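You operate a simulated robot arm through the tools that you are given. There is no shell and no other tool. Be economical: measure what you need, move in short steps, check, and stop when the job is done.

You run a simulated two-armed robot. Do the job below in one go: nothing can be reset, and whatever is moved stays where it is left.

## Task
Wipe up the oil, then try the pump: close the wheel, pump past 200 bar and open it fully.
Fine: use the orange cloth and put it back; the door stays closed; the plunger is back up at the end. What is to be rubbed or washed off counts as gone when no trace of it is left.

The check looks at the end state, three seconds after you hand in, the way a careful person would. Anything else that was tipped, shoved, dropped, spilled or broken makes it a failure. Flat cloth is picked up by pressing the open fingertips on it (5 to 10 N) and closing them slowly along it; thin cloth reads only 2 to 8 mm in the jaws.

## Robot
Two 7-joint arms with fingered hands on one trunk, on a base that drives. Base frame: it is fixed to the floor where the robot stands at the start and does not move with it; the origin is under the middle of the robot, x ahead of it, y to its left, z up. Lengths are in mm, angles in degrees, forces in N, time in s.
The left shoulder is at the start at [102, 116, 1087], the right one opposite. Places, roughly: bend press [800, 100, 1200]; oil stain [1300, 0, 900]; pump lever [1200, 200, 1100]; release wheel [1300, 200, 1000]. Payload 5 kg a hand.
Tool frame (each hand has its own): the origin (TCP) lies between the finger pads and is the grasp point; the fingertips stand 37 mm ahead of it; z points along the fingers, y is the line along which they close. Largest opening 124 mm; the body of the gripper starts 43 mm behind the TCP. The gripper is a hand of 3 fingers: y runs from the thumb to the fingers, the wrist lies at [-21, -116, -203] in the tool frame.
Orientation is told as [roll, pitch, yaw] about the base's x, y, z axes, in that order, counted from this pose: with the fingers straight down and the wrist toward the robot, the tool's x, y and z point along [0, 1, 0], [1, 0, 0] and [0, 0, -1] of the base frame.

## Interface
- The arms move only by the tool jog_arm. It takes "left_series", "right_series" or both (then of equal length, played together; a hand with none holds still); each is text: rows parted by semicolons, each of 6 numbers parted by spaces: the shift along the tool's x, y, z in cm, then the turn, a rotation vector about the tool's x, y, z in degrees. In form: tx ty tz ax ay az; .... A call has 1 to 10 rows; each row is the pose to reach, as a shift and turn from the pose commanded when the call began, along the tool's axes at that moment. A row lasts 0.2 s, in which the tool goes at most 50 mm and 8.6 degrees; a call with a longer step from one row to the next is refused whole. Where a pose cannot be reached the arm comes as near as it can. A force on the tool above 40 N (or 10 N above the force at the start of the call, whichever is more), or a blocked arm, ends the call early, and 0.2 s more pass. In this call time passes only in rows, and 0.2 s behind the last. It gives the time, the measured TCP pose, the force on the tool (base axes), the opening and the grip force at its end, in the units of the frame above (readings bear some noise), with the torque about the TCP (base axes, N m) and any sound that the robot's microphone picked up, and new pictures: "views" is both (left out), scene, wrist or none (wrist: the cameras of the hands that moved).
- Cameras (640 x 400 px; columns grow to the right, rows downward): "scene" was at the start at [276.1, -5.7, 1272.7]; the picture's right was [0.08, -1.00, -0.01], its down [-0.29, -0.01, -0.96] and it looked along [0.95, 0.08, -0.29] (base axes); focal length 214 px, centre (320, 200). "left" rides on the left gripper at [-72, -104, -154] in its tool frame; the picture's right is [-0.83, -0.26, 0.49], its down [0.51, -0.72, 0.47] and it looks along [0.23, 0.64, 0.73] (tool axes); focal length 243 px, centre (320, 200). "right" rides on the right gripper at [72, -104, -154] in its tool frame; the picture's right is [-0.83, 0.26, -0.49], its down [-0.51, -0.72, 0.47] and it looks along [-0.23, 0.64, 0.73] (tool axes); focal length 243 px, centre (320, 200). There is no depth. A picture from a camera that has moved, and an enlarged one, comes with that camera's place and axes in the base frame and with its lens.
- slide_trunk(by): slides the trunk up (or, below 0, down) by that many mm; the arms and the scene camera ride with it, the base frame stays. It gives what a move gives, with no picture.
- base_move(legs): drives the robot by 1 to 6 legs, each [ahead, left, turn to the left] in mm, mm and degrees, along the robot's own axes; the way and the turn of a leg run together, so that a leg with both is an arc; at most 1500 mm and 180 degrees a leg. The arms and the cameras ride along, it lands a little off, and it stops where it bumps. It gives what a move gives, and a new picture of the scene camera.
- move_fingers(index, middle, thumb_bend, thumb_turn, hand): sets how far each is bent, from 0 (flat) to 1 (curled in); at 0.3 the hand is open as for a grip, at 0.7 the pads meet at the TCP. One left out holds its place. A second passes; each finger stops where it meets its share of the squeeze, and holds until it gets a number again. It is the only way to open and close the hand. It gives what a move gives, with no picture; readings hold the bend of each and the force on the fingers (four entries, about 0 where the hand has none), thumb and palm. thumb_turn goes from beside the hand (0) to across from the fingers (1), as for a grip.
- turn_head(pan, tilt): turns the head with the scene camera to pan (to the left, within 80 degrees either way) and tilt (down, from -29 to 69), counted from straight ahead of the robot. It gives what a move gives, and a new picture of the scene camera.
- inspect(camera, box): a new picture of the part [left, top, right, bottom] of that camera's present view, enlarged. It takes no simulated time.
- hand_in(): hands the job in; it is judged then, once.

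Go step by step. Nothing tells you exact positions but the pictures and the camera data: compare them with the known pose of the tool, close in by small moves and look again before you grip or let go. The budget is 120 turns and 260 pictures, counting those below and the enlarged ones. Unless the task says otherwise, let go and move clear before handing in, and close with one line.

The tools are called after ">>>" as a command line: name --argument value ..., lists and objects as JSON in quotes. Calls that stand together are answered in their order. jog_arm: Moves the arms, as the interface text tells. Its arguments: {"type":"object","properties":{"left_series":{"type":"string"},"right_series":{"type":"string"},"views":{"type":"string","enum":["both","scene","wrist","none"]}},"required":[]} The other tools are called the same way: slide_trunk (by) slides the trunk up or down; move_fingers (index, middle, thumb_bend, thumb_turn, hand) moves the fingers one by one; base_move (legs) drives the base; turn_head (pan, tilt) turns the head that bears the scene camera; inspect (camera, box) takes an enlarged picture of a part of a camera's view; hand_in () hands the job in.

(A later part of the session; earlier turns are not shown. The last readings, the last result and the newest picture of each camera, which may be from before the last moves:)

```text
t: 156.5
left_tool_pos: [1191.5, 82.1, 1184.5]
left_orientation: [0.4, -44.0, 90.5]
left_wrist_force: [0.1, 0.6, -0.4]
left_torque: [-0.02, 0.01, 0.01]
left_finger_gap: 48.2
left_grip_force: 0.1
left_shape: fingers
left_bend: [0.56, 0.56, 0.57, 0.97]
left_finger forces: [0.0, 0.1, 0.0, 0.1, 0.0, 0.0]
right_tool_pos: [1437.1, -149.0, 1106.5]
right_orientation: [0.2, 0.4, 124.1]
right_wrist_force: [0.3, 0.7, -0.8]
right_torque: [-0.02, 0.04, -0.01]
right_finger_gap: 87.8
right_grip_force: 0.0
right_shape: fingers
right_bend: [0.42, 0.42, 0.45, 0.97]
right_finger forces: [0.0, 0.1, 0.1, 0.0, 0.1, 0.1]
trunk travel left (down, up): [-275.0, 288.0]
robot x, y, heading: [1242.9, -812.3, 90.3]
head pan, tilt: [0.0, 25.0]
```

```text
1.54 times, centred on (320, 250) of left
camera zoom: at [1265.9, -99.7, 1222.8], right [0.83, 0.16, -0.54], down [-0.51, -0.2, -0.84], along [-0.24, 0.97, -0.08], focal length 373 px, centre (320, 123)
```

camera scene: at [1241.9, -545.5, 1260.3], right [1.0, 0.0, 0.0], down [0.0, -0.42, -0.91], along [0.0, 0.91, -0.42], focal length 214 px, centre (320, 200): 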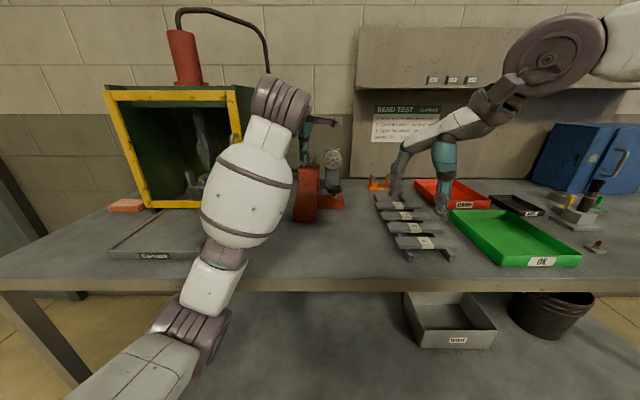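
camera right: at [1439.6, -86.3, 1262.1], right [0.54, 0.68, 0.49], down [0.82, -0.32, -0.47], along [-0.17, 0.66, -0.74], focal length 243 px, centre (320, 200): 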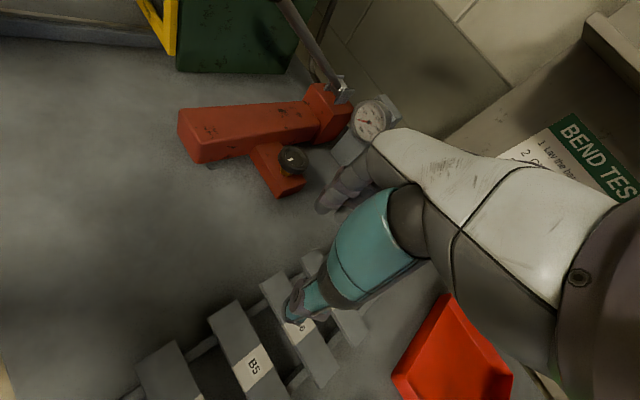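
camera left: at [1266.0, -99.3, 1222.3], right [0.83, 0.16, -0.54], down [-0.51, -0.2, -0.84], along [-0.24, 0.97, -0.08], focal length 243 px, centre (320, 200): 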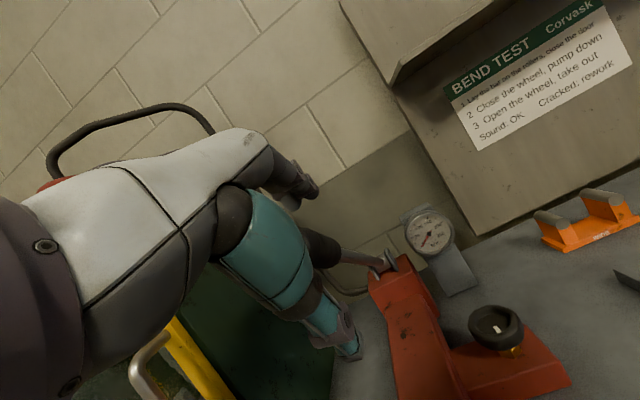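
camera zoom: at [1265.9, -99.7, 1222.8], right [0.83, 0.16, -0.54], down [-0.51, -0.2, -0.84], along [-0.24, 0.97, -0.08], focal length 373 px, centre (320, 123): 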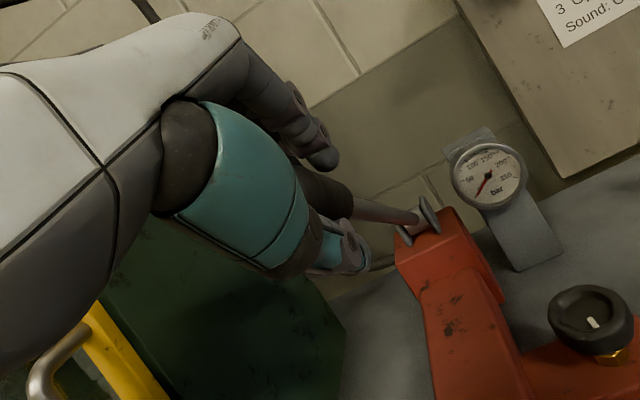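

The grip is caged (gap 48 mm). A first trial downstroke along the lever's arc.

>>> jog_arm --left_series "0 -2.1 0.5 -2 0 0;0 -4.3 1.3 -4 0 0;0 -6.8 2.4 -6 0 0;0 -9.3 3.8 -8 0 0;0 -11.5 5.3 -10 0 0"

>>> inspect --camera "left" --box '[200, 100, 480, 380]'

```text
t: 157.7
left_tool_pos: [1189.8, 36.1, 1066.4]
left_orientation: [0.5, -54.1, 90.4]
left_wrist_force: [2.9, -1.8, 5.5]
left_torque: [0.22, -0.03, -0.13]
left_finger_gap: 51.8
left_grip_force: 2.7
left_shape: fingers
left_bend: [0.54, 0.56, 0.57, 0.97]
left_finger forces: [4.9, 0.0, 0.1, 0.0, 0.0, 0.0]
right_tool_pos: [1436.5, -149.5, 1106.6]
right_orientation: [0.3, 0.3, 124.2]
right_wrist_force: [0.2, -0.4, 0.9]
right_torque: [0.0, 0.04, -0.04]
right_finger_gap: 87.6
right_grip_force: 0.0
right_shape: fingers
right_bend: [0.42, 0.42, 0.45, 0.97]
right_finger forces: [0.0, 0.0, 0.1, 0.0, 0.0, 0.0]
trunk travel left (down, up): [-275.0, 288.0]
robot x, y, heading: [1238.8, -814.3, 90.3]
head pan, tilt: [0.0, 25.0]
camera scene: at [1242.2, -546.6, 1260.6], right [1.0, 0.0, 0.0], down [0.0, -0.42, -0.91], along [0.0, 0.91, -0.42], focal length 214 px, centre (320, 200)
camera left: at [1264.1, -148.7, 1071.7], right [0.83, 0.26, -0.5], down [-0.51, -0.05, -0.86], along [-0.24, 0.97, 0.09], focal length 243 px, centre (320, 200)
```

scene: 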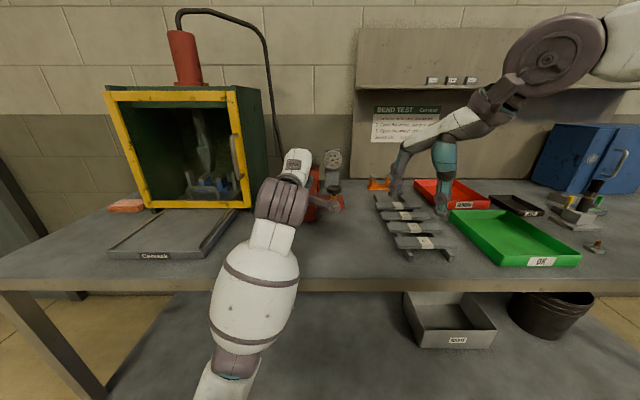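
left: 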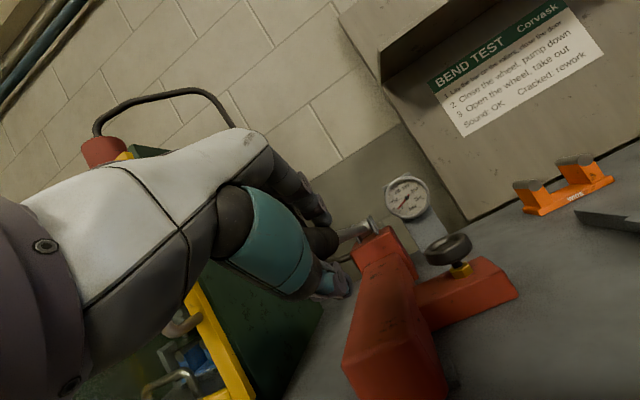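

```text
1.43 times, centred on (340, 240) of left
camera zoom: at [1264.1, -148.7, 1071.7], right [0.83, 0.26, -0.5], down [-0.51, -0.05, -0.86], along [-0.24, 0.97, 0.09], focal length 347 px, centre (291, 143)
```

zoom: 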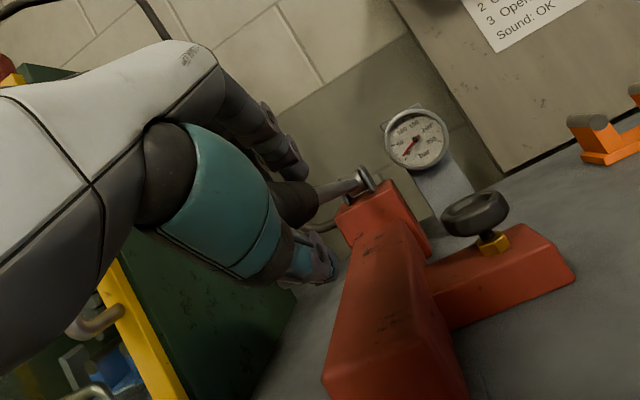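

Works: the lever follows with about 5 N. Continuing down to find the bottom of the stroke.

>>> jog_arm --left_series "0 -1.5 1.5 -2 0 0;0 -3.1 3.3 -4 0 0;0 -4.3 4.8 -5 0 0" --views "wrist"

```text
t: 158.5
left_tool_pos: [1190.4, 42.2, 1012.7]
left_orientation: [0.3, -59.8, 90.3]
left_wrist_force: [4.2, -11.0, 39.8]
left_torque: [1.64, -0.08, -0.36]
left_finger_gap: 64.8
left_grip_force: 16.3
left_shape: fingers
left_bend: [0.41, 0.52, 0.6, 0.98]
left_finger forces: [23.7, 5.0, 0.1, 0.0, 5.0, 0.0]
right_tool_pos: [1437.2, -156.0, 1111.5]
right_orientation: [0.0, 0.1, 124.1]
right_wrist_force: [0.3, 0.6, -0.2]
right_torque: [0.01, 0.02, 0.02]
right_finger_gap: 87.7
right_grip_force: 0.0
right_shape: fingers
right_bend: [0.42, 0.42, 0.45, 0.97]
right_finger forces: [0.2, 0.0, 0.0, 0.0, 0.0, 0.0]
trunk travel left (down, up): [-275.0, 288.0]
robot x, y, heading: [1241.2, -817.2, 90.0]
head pan, tilt: [0.0, 25.0]
camera left: at [1264.9, -142.3, 1000.2], right [0.83, 0.3, -0.48], down [-0.51, 0.04, -0.86], along [-0.24, 0.95, 0.19], focal length 243 px, centre (320, 200)
```

left: 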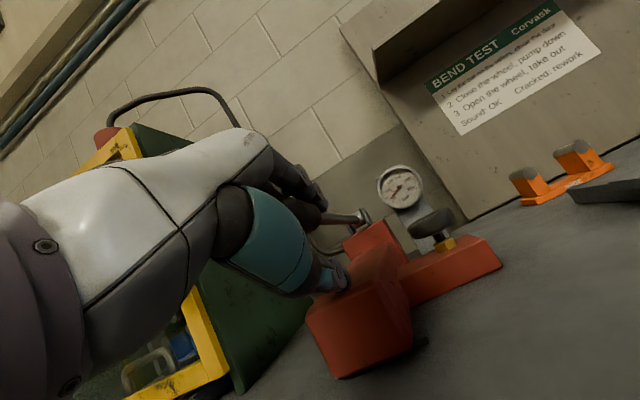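

The bottom stop is at about 5° elevation. Now raising the lever back up along the arc.

>>> jog_arm --left_series "0 2.8 -2.2 3 0 0;0 5.2 -3.6 6 0 0;0 9.5 -4.8 9 0 0;0 13.4 -5.2 12 0 0;0 16.7 -5.4 15 0 0" --views "wrist"

>>> inspect --camera "left" --box '[340, 140, 500, 260]'

```text
t: 159.7
left_tool_pos: [1190.6, 92.5, 1173.7]
left_orientation: [0.2, -43.9, 90.5]
left_wrist_force: [0.1, -0.5, -0.5]
left_torque: [0.01, 0.01, -0.01]
left_finger_gap: 47.4
left_grip_force: 0.0
left_shape: fingers
left_bend: [0.56, 0.56, 0.57, 0.98]
left_finger forces: [0.0, 0.0, 0.0, 0.0, 0.0, 0.0]
right_tool_pos: [1436.7, -150.2, 1107.0]
right_orientation: [0.2, 0.4, 124.2]
right_wrist_force: [0.2, 0.1, -0.1]
right_torque: [0.0, 0.02, -0.01]
right_finger_gap: 87.8
right_grip_force: 0.2
right_shape: fingers
right_bend: [0.42, 0.42, 0.45, 0.97]
right_finger forces: [0.0, 0.0, 0.0, 0.0, 0.1, 0.0]
trunk travel left (down, up): [-275.0, 288.0]
robot x, y, heading: [1240.3, -815.9, 90.4]
head pan, tilt: [0.0, 25.0]
camera left: at [1265.2, -89.0, 1212.2], right [0.83, 0.16, -0.54], down [-0.51, -0.2, -0.84], along [-0.24, 0.97, -0.08], focal length 243 px, centre (320, 200)
```

left: 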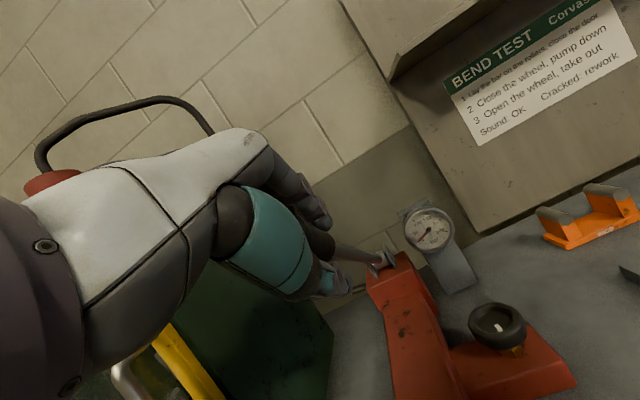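

```text
3.33 times, centred on (420, 200) of left
camera zoom: at [1265.2, -89.0, 1212.2], right [0.83, 0.16, -0.54], down [-0.51, -0.2, -0.84], along [-0.24, 0.97, -0.08], focal length 809 px, centre (-13, 200)
```

zoom: 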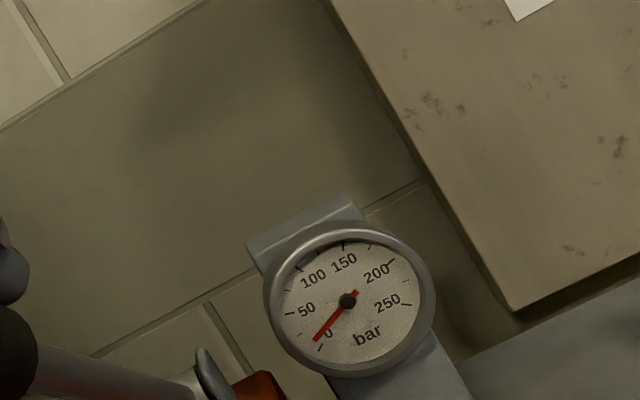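

The lever returned; the gauge barely moved yet. Now full pump cycles, down and up in one call.

>>> jog_arm --left_series "0 -4.2 1.4 -4 0 0;0 -8.1 3.2 -8 0 0;0 -11.6 5.6 -12 0 0;0 -13.0 6.8 -14 0 0;0 -11.6 5.6 -12 0 0;0 -8.1 3.2 -8 0 0;0 -4.2 1.4 -4 0 0;0 0 0 0 0 0;0 0.5 -0.1 0 0 0;0 0 0 0 0 0" --views "none"

>>> inspect --camera "left" --box '[360, 180, 480, 260]'

```text
t: 161.9
left_tool_pos: [1189.6, 91.0, 1175.3]
left_orientation: [0.3, -43.9, 90.5]
left_wrist_force: [0.2, 0.4, -0.6]
left_torque: [0.01, -0.03, -0.02]
left_finger_gap: 47.9
left_grip_force: 0.0
left_shape: fingers
left_bend: [0.56, 0.56, 0.57, 0.98]
left_finger forces: [0.1, 0.0, 0.0, 0.0, 0.1, 0.1]
right_tool_pos: [1436.2, -148.9, 1106.8]
right_orientation: [0.3, 0.5, 124.1]
right_wrist_force: [0.5, -0.3, -0.3]
right_torque: [0.0, -0.01, 0.0]
right_finger_gap: 87.9
right_grip_force: 0.1
right_shape: fingers
right_bend: [0.42, 0.42, 0.45, 0.97]
right_finger forces: [0.0, 0.0, 0.0, 0.0, 0.1, 0.0]
trunk travel left (down, up): [-275.0, 288.0]
robot x, y, heading: [1243.4, -817.7, 89.9]
head pan, tilt: [0.0, 25.0]
```

```text
5.00 times, centred on (420, 220) of left
camera zoom: at [1264.1, -90.8, 1212.5], right [0.83, 0.16, -0.54], down [-0.51, -0.2, -0.84], along [-0.24, 0.97, -0.08], focal length 1213 px, centre (-180, 100)
```

zoom: 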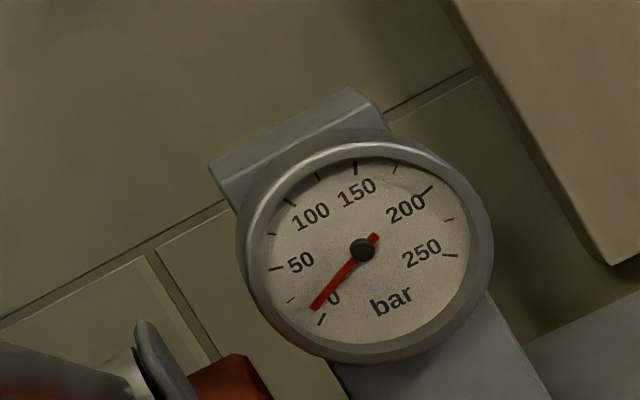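

The gauge reads about 8 bar, so the plunger is probably still travelling. More strokes.

>>> jog_arm --left_series "0 -4.2 1.4 -4 0 0;0 -8.1 3.2 -8 0 0;0 -11.6 5.6 -12 0 0;0 -13.2 7.0 -14 0 0;0 -11.6 5.6 -12 0 0;0 -8.1 3.2 -8 0 0;0 -4.2 1.4 -4 0 0;0 0 0 0 0 0;0 0.5 -0.1 0 0 0;0 0 0 0 0 0" --views "none"

>>> jog_arm --left_series "0 -4.2 1.4 -4 0 0;0 -8.1 3.2 -8 0 0;0 -11.6 5.6 -12 0 0;0 -13.2 7.0 -14 0 0;0 -11.6 5.6 -12 0 0;0 -8.1 3.2 -8 0 0;0 -4.2 1.4 -4 0 0;0 0 0 0 0 0;0 0.5 -0.1 0 0 0;0 0 0 0 0 0" --views "none"

>>> jog_arm --left_series "0 -4.2 1.4 -4 0 0;0 -8.1 3.2 -8 0 0;0 -11.6 5.6 -12 0 0;0 -13.2 7.0 -14 0 0;0 -11.6 5.6 -12 0 0;0 -8.1 3.2 -8 0 0;0 -4.2 1.4 -4 0 0;0 0 0 0 0 0;0 0.5 -0.1 0 0 0;0 0 0 0 0 0" --views "scene"

>>> inspect --camera "left" --box '[360, 180, 480, 260]'

```text
t: 164.1
left_tool_pos: [1189.5, 88.8, 1171.9]
left_orientation: [0.2, -43.8, 90.4]
left_wrist_force: [-0.3, 0.4, -0.7]
left_torque: [-0.01, 0.01, -0.04]
left_finger_gap: 47.9
left_grip_force: 0.0
left_shape: fingers
left_bend: [0.56, 0.56, 0.57, 0.98]
left_finger forces: [0.0, 0.0, 0.1, 0.0, 0.0, 0.0]
right_tool_pos: [1436.0, -150.1, 1106.4]
right_orientation: [0.2, 0.5, 124.1]
right_wrist_force: [0.2, 0.3, -0.4]
right_torque: [-0.01, -0.03, 0.0]
right_finger_gap: 87.7
right_grip_force: 0.0
right_shape: fingers
right_bend: [0.42, 0.42, 0.45, 0.97]
right_finger forces: [0.0, 0.0, 0.1, 0.0, 0.1, 0.2]
trunk travel left (down, up): [-275.0, 288.0]
robot x, y, heading: [1242.1, -815.0, 90.3]
head pan, tilt: [0.0, 25.0]
```

```text
t: 166.3
left_tool_pos: [1188.8, 89.6, 1170.5]
left_orientation: [0.3, -43.9, 90.5]
left_wrist_force: [1.1, 0.4, 0.3]
left_torque: [0.01, 0.04, 0.0]
left_finger_gap: 47.8
left_grip_force: 0.1
left_shape: fingers
left_bend: [0.56, 0.56, 0.57, 0.98]
left_finger forces: [0.0, 0.0, 0.0, 0.0, 0.0, 0.1]
right_tool_pos: [1437.6, -150.3, 1107.9]
right_orientation: [0.2, 0.4, 124.0]
right_wrist_force: [-0.4, 0.3, -0.9]
right_torque: [-0.03, 0.04, 0.0]
right_finger_gap: 87.7
right_grip_force: 0.0
right_shape: fingers
right_bend: [0.42, 0.42, 0.45, 0.97]
right_finger forces: [0.0, 0.0, 0.1, 0.1, 0.0, 0.1]
trunk travel left (down, up): [-275.0, 288.0]
robot x, y, heading: [1242.0, -811.9, 90.1]
head pan, tilt: [0.0, 25.0]
```

```text
t: 168.5
left_tool_pos: [1190.7, 90.3, 1171.6]
left_orientation: [0.3, -43.9, 90.4]
left_wrist_force: [-0.9, -0.1, -0.3]
left_torque: [-0.01, 0.01, 0.02]
left_finger_gap: 48.0
left_grip_force: 0.0
left_shape: fingers
left_bend: [0.56, 0.56, 0.57, 0.98]
left_finger forces: [0.0, 0.1, 0.0, 0.1, 0.0, 0.0]
right_tool_pos: [1436.3, -149.6, 1106.6]
right_orientation: [0.2, 0.4, 124.2]
right_wrist_force: [-0.6, -0.5, 0.9]
right_torque: [0.0, 0.02, 0.04]
right_finger_gap: 87.5
right_grip_force: 0.1
right_shape: fingers
right_bend: [0.42, 0.42, 0.45, 0.97]
right_finger forces: [0.0, 0.0, 0.0, 0.1, 0.0, 0.1]
trunk travel left (down, up): [-275.0, 288.0]
robot x, y, heading: [1240.8, -815.7, 90.4]
head pan, tilt: [0.0, 25.0]
camera scene: at [1241.9, -545.8, 1260.4], right [1.0, 0.0, 0.0], down [0.0, -0.42, -0.91], along [0.0, 0.91, -0.42], focal length 214 px, centre (320, 200)
```

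scene: 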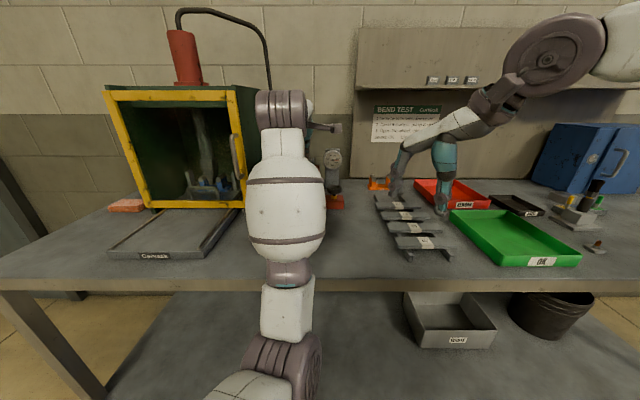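

```text
5.00 times, centred on (420, 220) of left
camera zoom: at [1266.1, -90.6, 1209.9], right [0.83, 0.16, -0.54], down [-0.51, -0.2, -0.84], along [-0.24, 0.97, -0.08], focal length 1213 px, centre (-180, 100)
```

zoom: 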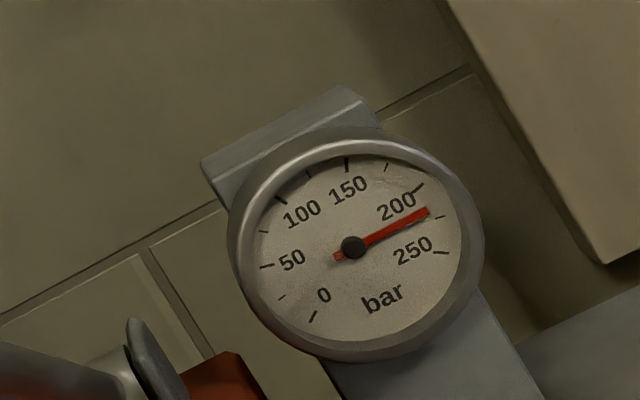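

The gauge reads about 215 bar, past 200, and the lever is up. Opening the left hand and withdrawing it up and back.

>>> move_fingers --hand "left" --index 0.3 --middle 0.3 --thumb_bend 0.3

>>> jog_arm --left_series "0 0 -4 0 0 0;0 0 -8 0 0 0;0 0 -12 0 0 0;0 0 -16 0 0 0;1 -1 -20 0 0 0;2 -2.5 -24 0 0 0;3 -4 -28 0 0 0;4 -5.5 -32 0 0 0;4 -6.4 -36 0 0 0;4 -6.4 -38 0 0 0" --views "scene"

>>> inspect --camera "scene" --box '[270, 110, 370, 230]'

>>> inspect --camera "scene" --box '[80, 60, 280, 270]'

```text
t: 169.5
left_tool_pos: [1191.9, 90.2, 1171.6]
left_orientation: [0.3, -44.0, 90.5]
left_wrist_force: [0.5, -0.4, 0.0]
left_torque: [0.01, -0.02, 0.0]
left_finger_gap: 128.3
left_grip_force: 0.1
left_shape: fingers
left_bend: [0.3, 0.3, 0.3, 0.98]
left_finger forces: [0.0, 0.0, 0.0, 0.1, 0.0, 0.0]
right_tool_pos: [1437.5, -150.0, 1107.6]
right_orientation: [0.2, 0.5, 124.1]
right_wrist_force: [-0.4, 0.8, -0.5]
right_torque: [-0.01, -0.01, 0.01]
right_finger_gap: 87.9
right_grip_force: 0.0
right_shape: fingers
right_bend: [0.42, 0.42, 0.45, 0.97]
right_finger forces: [0.0, 0.0, 0.0, 0.1, 0.1, 0.1]
trunk travel left (down, up): [-275.0, 288.0]
robot x, y, heading: [1243.2, -815.0, 90.3]
head pan, tilt: [0.0, 25.0]
```

```text
t: 171.7
left_tool_pos: [1154.7, -155.2, 1381.6]
left_orientation: [0.3, -44.4, 90.6]
left_wrist_force: [-0.1, 0.4, 0.3]
left_torque: [0.01, 0.02, -0.03]
left_finger_gap: 128.5
left_grip_force: 0.1
left_shape: fingers
left_bend: [0.3, 0.3, 0.3, 0.98]
left_finger forces: [0.0, 0.0, 0.0, 0.0, 0.0, 0.0]
left hand out of reach, approached as far as the arm can: row 8, 9, 10
right_tool_pos: [1435.9, -151.2, 1108.4]
right_orientation: [0.2, 0.4, 124.1]
right_wrist_force: [-0.7, -1.9, 0.5]
right_torque: [0.03, 0.01, -0.02]
right_finger_gap: 87.7
right_grip_force: 0.1
right_shape: fingers
right_bend: [0.42, 0.42, 0.45, 0.97]
right_finger forces: [0.0, 0.0, 0.0, 0.0, 0.1, 0.0]
trunk travel left (down, up): [-275.0, 288.0]
robot x, y, heading: [1242.7, -818.7, 90.1]
head pan, tilt: [0.0, 25.0]
camera scene: at [1241.8, -546.2, 1260.5], right [1.0, 0.0, 0.0], down [0.0, -0.42, -0.91], along [0.0, 0.91, -0.42], focal length 214 px, centre (320, 200)
```

scene: 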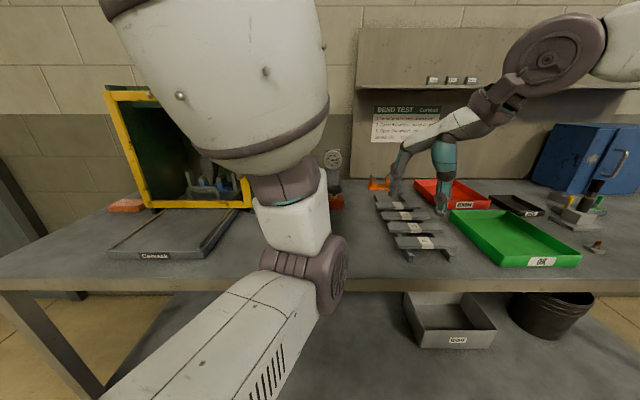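

```text
3.33 times, centred on (320, 170) of scene
camera zoom: at [1241.8, -546.2, 1260.5], right [1.0, 0.0, 0.0], down [0.0, -0.42, -0.91], along [0.0, 0.91, -0.42], focal length 715 px, centre (320, 300)
```

zoom: 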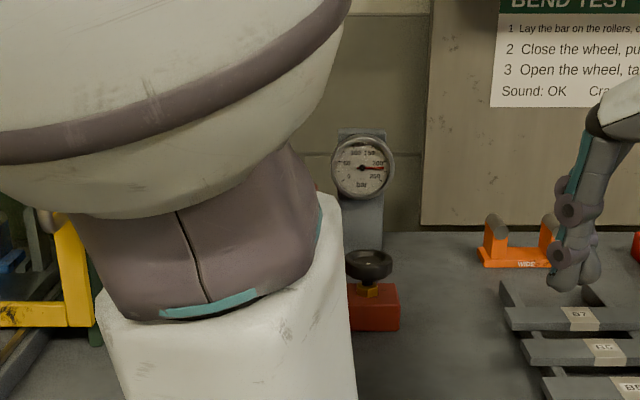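

```text
1.90 times, centred on (180, 165) of scene
camera zoom: at [1241.8, -546.2, 1260.5], right [1.0, 0.0, 0.0], down [0.0, -0.42, -0.91], along [0.0, 0.91, -0.42], focal length 408 px, centre (587, 267)
```

zoom: 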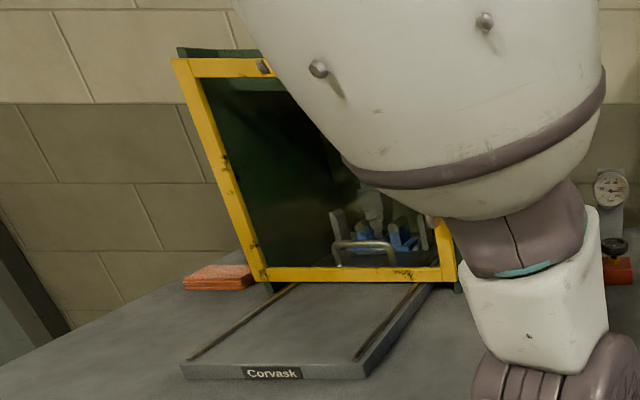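

Pressure holds around 210 bar. Returning the left hand to its earlier upright parking pose, then driving forward with the right hand to reach the wheel.

>>> jog_arm --left_series "1 0.8 -0.8 7.5 0 0;2 1.6 -1.6 15 0 0;3 2.4 -2.4 22.5 0 0;4 3.2 -3.2 30 0 0;5 4 -4 37 0 0;5.6 4.9 -5 44 0 0" --views "none"

>>> base_move --legs '[[190, 0, 0]]'

```text
t: 173.1
left_tool_pos: [1041.3, -50.4, 1514.4]
left_orientation: [0.1, -1.4, 90.8]
left_wrist_force: [0.7, -0.8, -0.5]
left_torque: [0.06, 0.01, 0.02]
left_finger_gap: 128.6
left_grip_force: 0.1
left_shape: fingers
left_bend: [0.3, 0.3, 0.3, 0.98]
left_finger forces: [0.1, 0.1, 0.0, 0.1, 0.0, 0.0]
left hand out of reach, approached as far as the arm can: row 1, 2, 3, 4, 5, 6
right_tool_pos: [1436.4, -153.6, 1109.4]
right_orientation: [0.1, 0.3, 124.0]
right_wrist_force: [0.4, -0.2, -0.5]
right_torque: [0.07, -0.02, -0.05]
right_finger_gap: 87.6
right_grip_force: 0.2
right_shape: fingers
right_bend: [0.42, 0.42, 0.45, 0.97]
right_finger forces: [0.0, 0.0, 0.1, 0.0, 0.0, 0.0]
trunk travel left (down, up): [-275.0, 288.0]
robot x, y, heading: [1238.1, -814.8, 90.2]
head pan, tilt: [0.0, 25.0]
```

```text
t: 174.7
left_tool_pos: [1047.4, 137.7, 1517.4]
left_orientation: [0.3, -1.9, 90.3]
left_wrist_force: [-1.4, -0.3, 0.3]
left_torque: [0.01, 0.0, 0.01]
left_finger_gap: 128.7
left_grip_force: 0.1
left_shape: fingers
left_bend: [0.3, 0.3, 0.3, 0.98]
left_finger forces: [0.1, 0.1, 0.1, 0.0, 0.0, 0.1]
right_tool_pos: [1439.9, 34.6, 1108.3]
right_orientation: [0.1, 0.3, 123.8]
right_wrist_force: [0.3, -0.2, 0.1]
right_torque: [0.02, 0.0, -0.03]
right_finger_gap: 87.9
right_grip_force: 0.0
right_shape: fingers
right_bend: [0.42, 0.42, 0.45, 0.97]
right_finger forces: [0.0, 0.0, 0.1, 0.1, 0.0, 0.0]
trunk travel left (down, up): [-275.0, 288.0]
robot x, y, heading: [1240.9, -626.6, 89.9]
head pan, tilt: [0.0, 25.0]
camera scene: at [1232.6, -359.5, 1274.4], right [0.99, 0.11, 0.0], down [0.03, -0.28, -0.96], along [-0.1, 0.95, -0.29], focal length 214 px, centre (320, 200)
```

scene: 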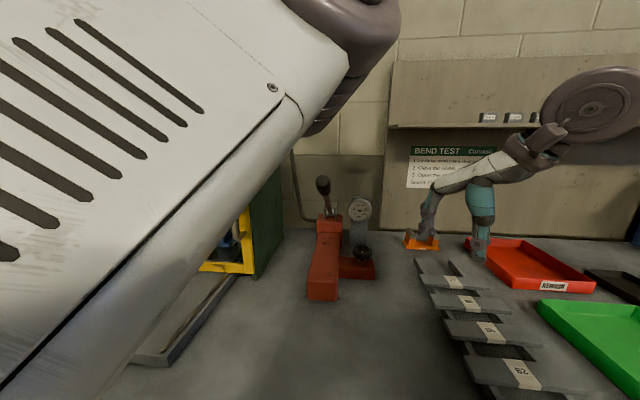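

The left upper arm is crowding the head camera; moving it to the earlier parking pose.

>>> jog_arm --left_series "-1.3 -2.8 1.6 0 0 0;-2.6 -5.5 3.2 0 0 0;-3.9 -8.2 4.9 0 0 0;-5.2 -11 6.5 1.5 0 0" --views "scene"

```text
t: 175.7
left_tool_pos: [1040.3, 128.6, 1526.4]
left_orientation: [0.0, -0.5, 90.7]
left_wrist_force: [0.1, -0.6, 0.2]
left_torque: [0.08, -0.01, -0.01]
left_finger_gap: 128.5
left_grip_force: 0.1
left_shape: fingers
left_bend: [0.3, 0.3, 0.3, 0.98]
left_finger forces: [0.0, 0.0, 0.0, 0.0, 0.0, 0.1]
left hand out of reach, approached as far as the arm can: row 1, 2, 3, 4
right_tool_pos: [1439.6, 34.1, 1108.6]
right_orientation: [0.0, 0.3, 123.9]
right_wrist_force: [0.3, -0.3, 0.1]
right_torque: [0.04, -0.02, 0.01]
right_finger_gap: 87.6
right_grip_force: 0.1
right_shape: fingers
right_bend: [0.42, 0.42, 0.45, 0.97]
right_finger forces: [0.0, 0.0, 0.0, 0.0, 0.0, 0.1]
trunk travel left (down, up): [-275.0, 288.0]
robot x, y, heading: [1242.2, -631.7, 89.9]
head pan, tilt: [0.0, 25.0]
camera scene: at [1226.2, -360.4, 1282.3], right [0.99, 0.17, 0.0], down [0.04, -0.2, -0.98], along [-0.17, 0.96, -0.2], focal length 214 px, centre (320, 200)
```

scene: 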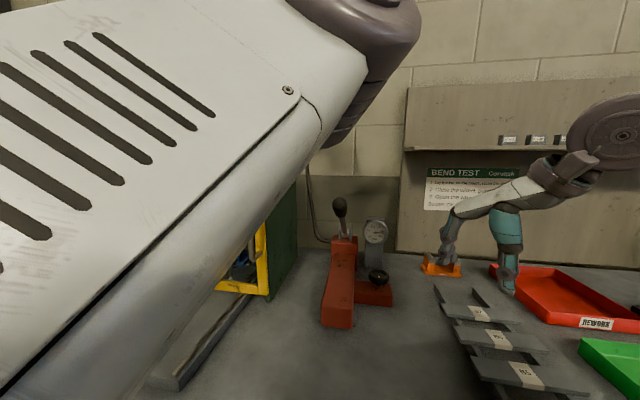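

The left arm rests in an awkward but harmless fold, away from all objects; I'll leave it there. Bringing the right hand back down over the wheel.

>>> jog_arm --right_series "1 4 0 0 0 0;2 8 0 0 0 0;3 12 0 0 0 0;4 16 0 0 0 0;5.1 19.3 0 0 0 0;5.1 19.3 4 0 0 0;5.1 19.3 7 0 0 0" --views "both"

>>> inspect --camera "scene" --box '[310, 180, 430, 320]'

```text
t: 177.2
left_tool_pos: [1045.7, 130.7, 1525.8]
left_orientation: [0.3, -0.6, 90.5]
left_wrist_force: [-0.7, 0.1, 0.2]
left_torque: [0.0, -0.01, 0.0]
left_finger_gap: 128.8
left_grip_force: 0.0
left_shape: fingers
left_bend: [0.3, 0.3, 0.3, 0.98]
left_finger forces: [0.1, 0.1, 0.0, 0.0, 0.0, 0.0]
right_tool_pos: [1290.3, 167.7, 1037.1]
right_orientation: [0.2, 0.4, 123.9]
right_wrist_force: [0.1, -0.3, -0.2]
right_torque: [0.0, 0.01, 0.01]
right_finger_gap: 87.5
right_grip_force: 0.0
right_shape: fingers
right_bend: [0.42, 0.42, 0.45, 0.97]
right_finger forces: [0.0, 0.1, 0.1, 0.1, 0.0, 0.0]
trunk travel left (down, up): [-275.0, 288.0]
robot x, y, heading: [1237.5, -627.4, 90.0]
head pan, tilt: [0.0, 25.0]
camera scene: at [1226.0, -357.7, 1281.8], right [0.98, 0.18, 0.0], down [0.04, -0.2, -0.98], along [-0.17, 0.96, -0.2], focal length 214 px, centre (320, 200)
camera right: at [1286.9, 42.9, 1192.1], right [0.54, 0.68, 0.49], down [0.82, -0.32, -0.47], along [-0.16, 0.66, -0.74], focal length 243 px, centre (320, 200)
```

scene: 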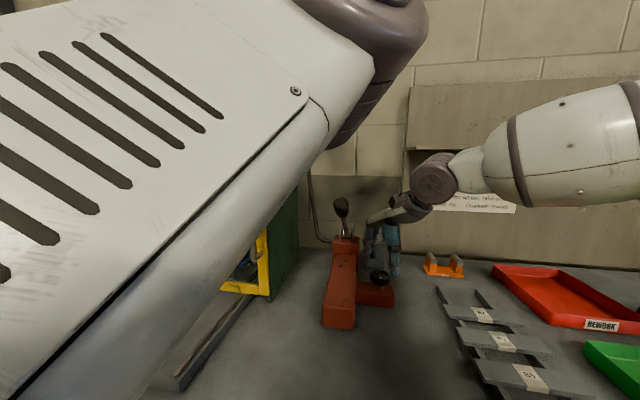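
right: 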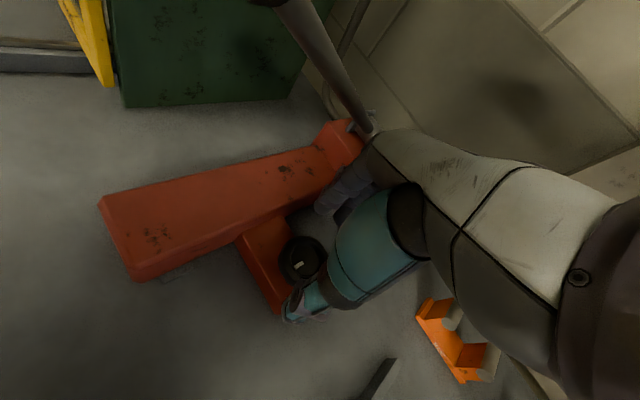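

```text
2.86 times, centred on (370, 250) of scene
camera zoom: at [1226.0, -357.7, 1281.8], right [0.98, 0.18, 0.0], down [0.04, -0.2, -0.98], along [-0.17, 0.96, -0.2], focal length 613 px, centre (177, 57)
```

zoom: 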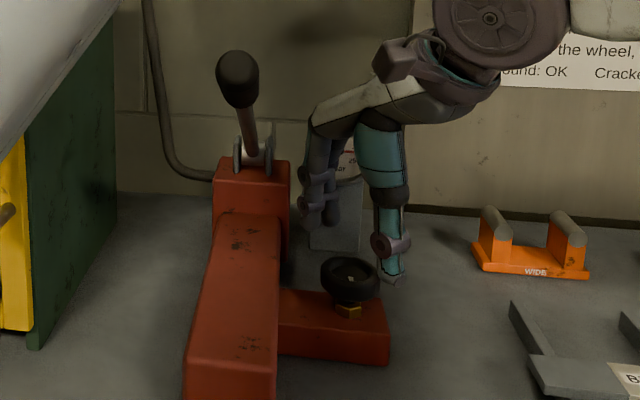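

Aligned over the wheel. Lowering, turning the open hand to ≈98°, then gripping.

>>> jog_arm --right_series "0 -0.1 2.5 0 0 0;0 -0.1 4.9 0 0 0;0 -0.1 4.9 0 0 8;0 -0.1 4.9 0 0 16;0 -0.1 4.9 0 0 24;0 -0.1 4.9 0 0 27" --views "none"

>>> move_fingers --hand "right" --index 0.66 --middle 0.66 --thumb_bend 0.72

```text
t: 178.7
left_tool_pos: [1046.1, 129.9, 1527.8]
left_orientation: [0.3, -0.8, 90.3]
left_wrist_force: [0.3, 0.7, 0.1]
left_torque: [0.0, 0.01, -0.02]
left_finger_gap: 128.7
left_grip_force: 0.1
left_shape: fingers
left_bend: [0.3, 0.3, 0.3, 0.98]
left_finger forces: [0.1, 0.0, 0.0, 0.0, 0.1, 0.0]
right_tool_pos: [1289.9, 167.4, 987.8]
right_orientation: [0.0, 0.4, 96.7]
right_wrist_force: [0.9, -0.8, 0.7]
right_torque: [0.02, 0.03, -0.01]
right_finger_gap: 87.7
right_grip_force: 0.1
right_shape: fingers
right_bend: [0.42, 0.42, 0.45, 0.97]
right_finger forces: [0.1, 0.1, 0.0, 0.0, 0.1, 0.0]
trunk travel left (down, up): [-275.0, 288.0]
robot x, y, heading: [1239.4, -629.4, 89.6]
head pan, tilt: [0.0, 25.0]
```

```text
t: 179.7
left_tool_pos: [1045.7, 130.3, 1525.7]
left_orientation: [0.4, -0.5, 90.4]
left_wrist_force: [0.0, -0.4, 0.0]
left_torque: [-0.05, -0.04, 0.02]
left_finger_gap: 128.5
left_grip_force: 0.1
left_shape: fingers
left_bend: [0.3, 0.3, 0.3, 0.98]
left_finger forces: [0.0, 0.1, 0.0, 0.0, 0.1, 0.0]
right_tool_pos: [1289.9, 169.6, 987.4]
right_orientation: [0.0, 0.4, 96.7]
right_wrist_force: [0.3, 16.2, 3.9]
right_torque: [0.42, -0.03, 0.1]
right_finger_gap: 50.6
right_grip_force: 18.8
right_shape: fingers
right_bend: [0.5, 0.55, 0.63, 0.97]
right_finger forces: [14.4, 10.2, 0.0, 0.0, 13.0, 0.0]
trunk travel left (down, up): [-275.0, 288.0]
robot x, y, heading: [1238.9, -631.8, 89.9]
head pan, tilt: [0.0, 25.0]
```

Gripped. Turning counter‑clockwise 60° and releasing.

>>> jog_arm --right_series "0 0 0 0 0 -8;0 0 0 0 0 -16;0 0 0 0 0 -24;0 0 0 0 0 -32;0 0 0 0 0 -40;0 0 0 0 0 -48;0 0 0 0 0 -56;0 0 0 0 0 -60" --views "none"

>>> move_fingers --hand "right" --index 0.42 --middle 0.42 --thumb_bend 0.45

>>> inspect --camera "scene" --box '[310, 190, 430, 310]'

```text
t: 181.4
left_tool_pos: [1046.6, 133.6, 1525.3]
left_orientation: [0.3, -0.5, 90.3]
left_wrist_force: [0.1, -0.1, 0.4]
left_torque: [-0.02, -0.03, 0.01]
left_finger_gap: 128.5
left_grip_force: 0.1
left_shape: fingers
left_bend: [0.3, 0.3, 0.3, 0.98]
left_finger forces: [0.0, 0.0, 0.1, 0.1, 0.0, 0.0]
right_tool_pos: [1290.1, 168.2, 983.9]
right_orientation: [0.4, 0.2, 156.9]
right_wrist_force: [7.7, 16.8, -2.2]
right_torque: [0.29, -0.37, -0.13]
right_finger_gap: 47.0
right_grip_force: 17.3
right_shape: fingers
right_bend: [0.54, 0.57, 0.62, 0.98]
right_finger forces: [7.4, 11.9, 0.0, 0.0, 15.1, 0.0]
trunk travel left (down, up): [-275.0, 288.0]
robot x, y, heading: [1239.0, -627.3, 89.9]
head pan, tilt: [0.0, 25.0]
```

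```text
t: 182.4
left_tool_pos: [1045.9, 129.3, 1527.8]
left_orientation: [0.3, -0.6, 90.4]
left_wrist_force: [1.6, 0.4, -0.6]
left_torque: [0.0, 0.05, 0.03]
left_finger_gap: 128.5
left_grip_force: 0.0
left_shape: fingers
left_bend: [0.3, 0.3, 0.3, 0.98]
left_finger forces: [0.0, 0.0, 0.1, 0.0, 0.0, 0.0]
right_tool_pos: [1290.1, 167.5, 986.8]
right_orientation: [0.3, 0.2, 157.0]
right_wrist_force: [-0.1, -0.2, 0.7]
right_torque: [-0.03, 0.03, -0.03]
right_finger_gap: 87.3
right_grip_force: 0.1
right_shape: fingers
right_bend: [0.42, 0.42, 0.45, 0.98]
right_finger forces: [0.0, 0.1, 0.1, 0.0, 0.0, 0.0]
trunk travel left (down, up): [-275.0, 288.0]
robot x, y, heading: [1242.7, -626.4, 89.8]
head pan, tilt: [0.0, 25.0]
```

```text
3.33 times, centred on (370, 250) of scene
camera zoom: at [1225.5, -358.7, 1281.6], right [0.98, 0.19, 0.0], down [0.04, -0.2, -0.98], along [-0.18, 0.96, -0.21], focal length 715 px, centre (153, 33)
```

zoom: 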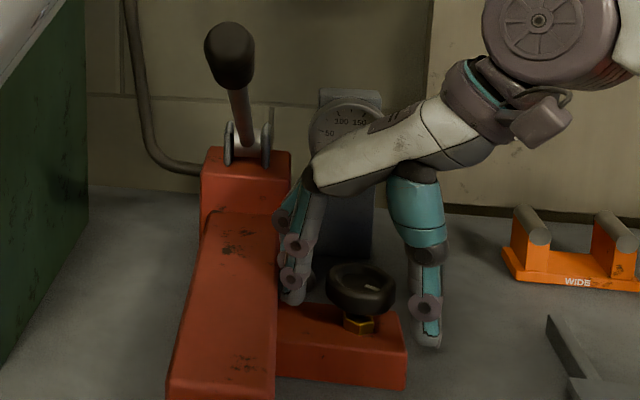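

The mark moved ~65° counter‑clockwise. Second opening stroke.

>>> jog_arm --right_series "0 0 0 0 0 8;0 0 0 0 0 16;0 0 0 0 0 24;0 0 0 0 0 32;0 0 0 0 0 40;0 0 0 0 0 48;0 0 0 0 0 56;0 0 0 0 0 60" --views "none"

>>> move_fingers --hand "right" --index 0.66 --middle 0.66 --thumb_bend 0.72

>>> jog_arm --right_series "0 0 0 0 0 -8;0 0 0 0 0 -16;0 0 0 0 0 -24;0 0 0 0 0 -32;0 0 0 0 0 -40;0 0 0 0 0 -48;0 0 0 0 0 -56;0 0 0 0 0 -60" --views "none"

>>> move_fingers --hand "right" --index 0.42 --middle 0.42 --thumb_bend 0.45

>>> inspect --camera "scene" --box '[310, 190, 430, 310]'

```text
t: 184.2
left_tool_pos: [1045.2, 130.4, 1527.4]
left_orientation: [0.4, -0.5, 90.5]
left_wrist_force: [0.3, 0.4, 0.3]
left_torque: [-0.01, -0.03, -0.01]
left_finger_gap: 128.6
left_grip_force: 0.1
left_shape: fingers
left_bend: [0.3, 0.3, 0.3, 0.98]
left_finger forces: [0.1, 0.1, 0.0, 0.0, 0.1, 0.0]
right_tool_pos: [1291.7, 168.4, 986.9]
right_orientation: [0.0, 0.4, 96.8]
right_wrist_force: [-0.1, 0.7, -0.3]
right_torque: [-0.03, 0.0, 0.0]
right_finger_gap: 87.3
right_grip_force: 0.1
right_shape: fingers
right_bend: [0.42, 0.42, 0.45, 0.98]
right_finger forces: [0.0, 0.0, 0.0, 0.1, 0.1, 0.1]
trunk travel left (down, up): [-275.0, 288.0]
robot x, y, heading: [1243.5, -626.3, 89.8]
head pan, tilt: [0.0, 25.0]
```

```text
t: 185.2
left_tool_pos: [1045.7, 130.8, 1525.8]
left_orientation: [0.3, -0.6, 90.3]
left_wrist_force: [0.2, 0.1, -0.1]
left_torque: [-0.01, 0.01, -0.03]
left_finger_gap: 128.5
left_grip_force: 0.0
left_shape: fingers
left_bend: [0.3, 0.3, 0.3, 0.98]
left_finger forces: [0.1, 0.0, 0.0, 0.0, 0.1, 0.0]
right_tool_pos: [1292.0, 169.9, 986.0]
right_orientation: [0.0, 0.4, 96.8]
right_wrist_force: [4.0, 15.6, 3.0]
right_torque: [0.37, -0.06, -0.05]
right_finger_gap: 50.5
right_grip_force: 19.7
right_shape: fingers
right_bend: [0.5, 0.56, 0.63, 0.97]
right_finger forces: [14.3, 10.3, 0.1, 0.0, 14.3, 0.1]
trunk travel left (down, up): [-275.0, 288.0]
robot x, y, heading: [1242.0, -628.2, 90.0]
head pan, tilt: [0.0, 25.0]
```

```text
t: 187.1
left_tool_pos: [1046.1, 134.4, 1525.0]
left_orientation: [0.3, -0.6, 90.4]
left_wrist_force: [0.0, -0.1, 0.8]
left_torque: [0.01, 0.02, -0.03]
left_finger_gap: 128.5
left_grip_force: 0.0
left_shape: fingers
left_bend: [0.3, 0.3, 0.3, 0.98]
left_finger forces: [0.0, 0.0, 0.1, 0.0, 0.0, 0.0]
right_tool_pos: [1292.6, 169.5, 985.4]
right_orientation: [0.4, 0.1, 157.0]
right_wrist_force: [10.9, 23.1, 0.1]
right_torque: [0.4, -0.62, -0.19]
right_finger_gap: 49.3
right_grip_force: 19.7
right_shape: fingers
right_bend: [0.54, 0.58, 0.62, 0.99]
right_finger forces: [7.9, 13.6, 0.1, 0.0, 18.3, 0.0]
trunk travel left (down, up): [-275.0, 288.0]
robot x, y, heading: [1244.7, -624.3, 89.9]
head pan, tilt: [0.0, 25.0]
```

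```text
t: 188.1
left_tool_pos: [1045.3, 129.6, 1526.5]
left_orientation: [0.3, -0.7, 90.3]
left_wrist_force: [0.2, -0.3, -0.1]
left_torque: [0.01, 0.0, 0.01]
left_finger_gap: 128.7
left_grip_force: 0.1
left_shape: fingers
left_bend: [0.3, 0.3, 0.3, 0.98]
left_finger forces: [0.0, 0.1, 0.0, 0.2, 0.1, 0.0]
right_tool_pos: [1290.0, 167.7, 988.1]
right_orientation: [0.2, 0.2, 156.9]
right_wrist_force: [-0.8, -0.4, -0.2]
right_torque: [-0.03, 0.01, 0.0]
right_finger_gap: 87.4
right_grip_force: 0.1
right_shape: fingers
right_bend: [0.42, 0.42, 0.45, 0.98]
right_finger forces: [0.0, 0.1, 0.1, 0.0, 0.1, 0.0]
trunk travel left (down, up): [-275.0, 288.0]
robot x, y, heading: [1239.7, -627.7, 89.8]
head pan, tilt: [0.0, 25.0]
```

```text
3.33 times, centred on (370, 250) of scene
camera zoom: at [1225.0, -358.8, 1280.9], right [0.98, 0.19, 0.0], down [0.04, -0.21, -0.98], along [-0.19, 0.96, -0.21], focal length 715 px, centre (153, 33)
```

zoom: 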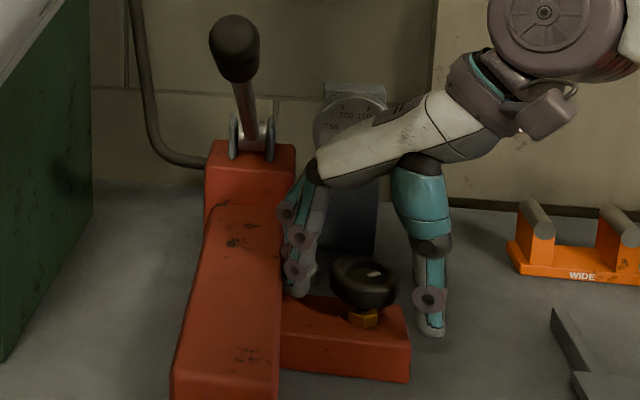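

Third opening stroke, expecting to reach the open stop.

>>> jog_arm --right_series "0 0 0 0 0 8;0 0 0 0 0 16;0 0 0 0 0 24;0 0 0 0 0 32;0 0 0 0 0 40;0 0 0 0 0 48;0 0 0 0 0 56;0 0 0 0 0 60" --views "none"

>>> move_fingers --hand "right" --index 0.66 --middle 0.66 --thumb_bend 0.72

>>> jog_arm --right_series "0 0 0 0 0 -8;0 0 0 0 0 -16;0 0 0 0 0 -24;0 0 0 0 0 -32;0 0 0 0 0 -40;0 0 0 0 0 -48;0 0 0 0 0 -56;0 0 0 0 0 -60" --views "none"

>>> move_fingers --hand "right" --index 0.42 --middle 0.42 --thumb_bend 0.45

>>> inspect --camera "scene" --box '[310, 190, 430, 310]'

```text
t: 189.8
left_tool_pos: [1045.1, 129.5, 1527.1]
left_orientation: [0.3, -0.7, 90.4]
left_wrist_force: [-0.9, 0.5, -0.9]
left_torque: [-0.03, 0.0, 0.02]
left_finger_gap: 128.6
left_grip_force: 0.0
left_shape: fingers
left_bend: [0.3, 0.3, 0.3, 0.98]
left_finger forces: [0.1, 0.1, 0.0, 0.1, 0.0, 0.1]
right_tool_pos: [1290.6, 167.8, 987.9]
right_orientation: [-0.1, 0.5, 96.8]
right_wrist_force: [0.9, -0.3, -0.6]
right_torque: [-0.01, 0.01, 0.02]
right_finger_gap: 87.7
right_grip_force: 0.1
right_shape: fingers
right_bend: [0.42, 0.42, 0.45, 0.98]
right_finger forces: [0.1, 0.0, 0.0, 0.0, 0.1, 0.0]
trunk travel left (down, up): [-275.0, 288.0]
robot x, y, heading: [1243.2, -627.4, 90.1]
head pan, tilt: [0.0, 25.0]
```

```text
t: 190.8
left_tool_pos: [1045.7, 131.4, 1526.8]
left_orientation: [0.2, -0.6, 90.5]
left_wrist_force: [0.2, -0.5, -0.4]
left_torque: [0.0, 0.02, -0.02]
left_finger_gap: 128.4
left_grip_force: 0.1
left_shape: fingers
left_bend: [0.3, 0.3, 0.3, 0.98]
left_finger forces: [0.1, 0.0, 0.0, 0.0, 0.1, 0.0]
right_tool_pos: [1291.0, 168.7, 986.9]
right_orientation: [0.0, 0.3, 96.8]
right_wrist_force: [2.6, 16.7, 3.9]
right_torque: [0.52, -0.06, -0.04]
right_finger_gap: 50.0
right_grip_force: 19.7
right_shape: fingers
right_bend: [0.5, 0.56, 0.64, 0.97]
right_finger forces: [14.9, 10.6, 0.1, 0.1, 13.6, 0.0]
trunk travel left (down, up): [-275.0, 288.0]
robot x, y, heading: [1237.6, -629.5, 89.7]
head pan, tilt: [0.0, 25.0]
```

```text
t: 192.7
left_tool_pos: [1046.2, 133.2, 1524.6]
left_orientation: [0.3, -0.6, 90.4]
left_wrist_force: [-0.3, -0.4, 1.3]
left_torque: [-0.02, 0.0, 0.0]
left_finger_gap: 128.7
left_grip_force: 0.1
left_shape: fingers
left_bend: [0.3, 0.3, 0.3, 0.98]
left_finger forces: [0.1, 0.0, 0.0, 0.1, 0.0, 0.0]
right_tool_pos: [1290.7, 169.4, 983.0]
right_orientation: [0.5, 0.3, 157.0]
right_wrist_force: [4.5, 13.9, -5.4]
right_torque: [0.12, -0.45, -0.19]
right_finger_gap: 45.5
right_grip_force: 17.5
right_shape: fingers
right_bend: [0.55, 0.58, 0.63, 0.98]
right_finger forces: [7.4, 12.9, 0.0, 0.0, 14.5, 0.1]
trunk travel left (down, up): [-275.0, 288.0]
robot x, y, heading: [1243.1, -627.9, 90.0]
head pan, tilt: [0.0, 25.0]
```

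```text
t: 193.7
left_tool_pos: [1044.8, 130.0, 1527.0]
left_orientation: [0.3, -0.6, 90.3]
left_wrist_force: [-0.4, 0.2, 0.3]
left_torque: [0.01, 0.03, 0.01]
left_finger_gap: 128.4
left_grip_force: 0.0
left_shape: fingers
left_bend: [0.3, 0.3, 0.3, 0.98]
left_finger forces: [0.0, 0.1, 0.0, 0.1, 0.0, 0.0]
right_tool_pos: [1290.4, 166.8, 985.1]
right_orientation: [0.3, 0.3, 156.9]
right_wrist_force: [0.0, -0.5, -0.8]
right_torque: [-0.01, 0.02, 0.01]
right_finger_gap: 87.0
right_grip_force: 0.0
right_shape: fingers
right_bend: [0.42, 0.42, 0.45, 0.98]
right_finger forces: [0.0, 0.0, 0.0, 0.1, 0.0, 0.0]
trunk travel left (down, up): [-275.0, 288.0]
robot x, y, heading: [1242.7, -629.6, 89.8]
head pan, tilt: [0.0, 25.0]
```

```text
3.33 times, centred on (370, 250) of scene
camera zoom: at [1224.4, -358.8, 1280.0], right [0.98, 0.2, 0.0], down [0.04, -0.22, -0.97], along [-0.19, 0.96, -0.22], focal length 715 px, centre (153, 33)
```

zoom: 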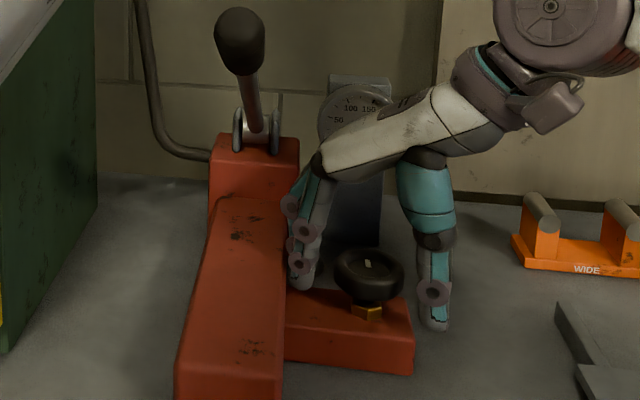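

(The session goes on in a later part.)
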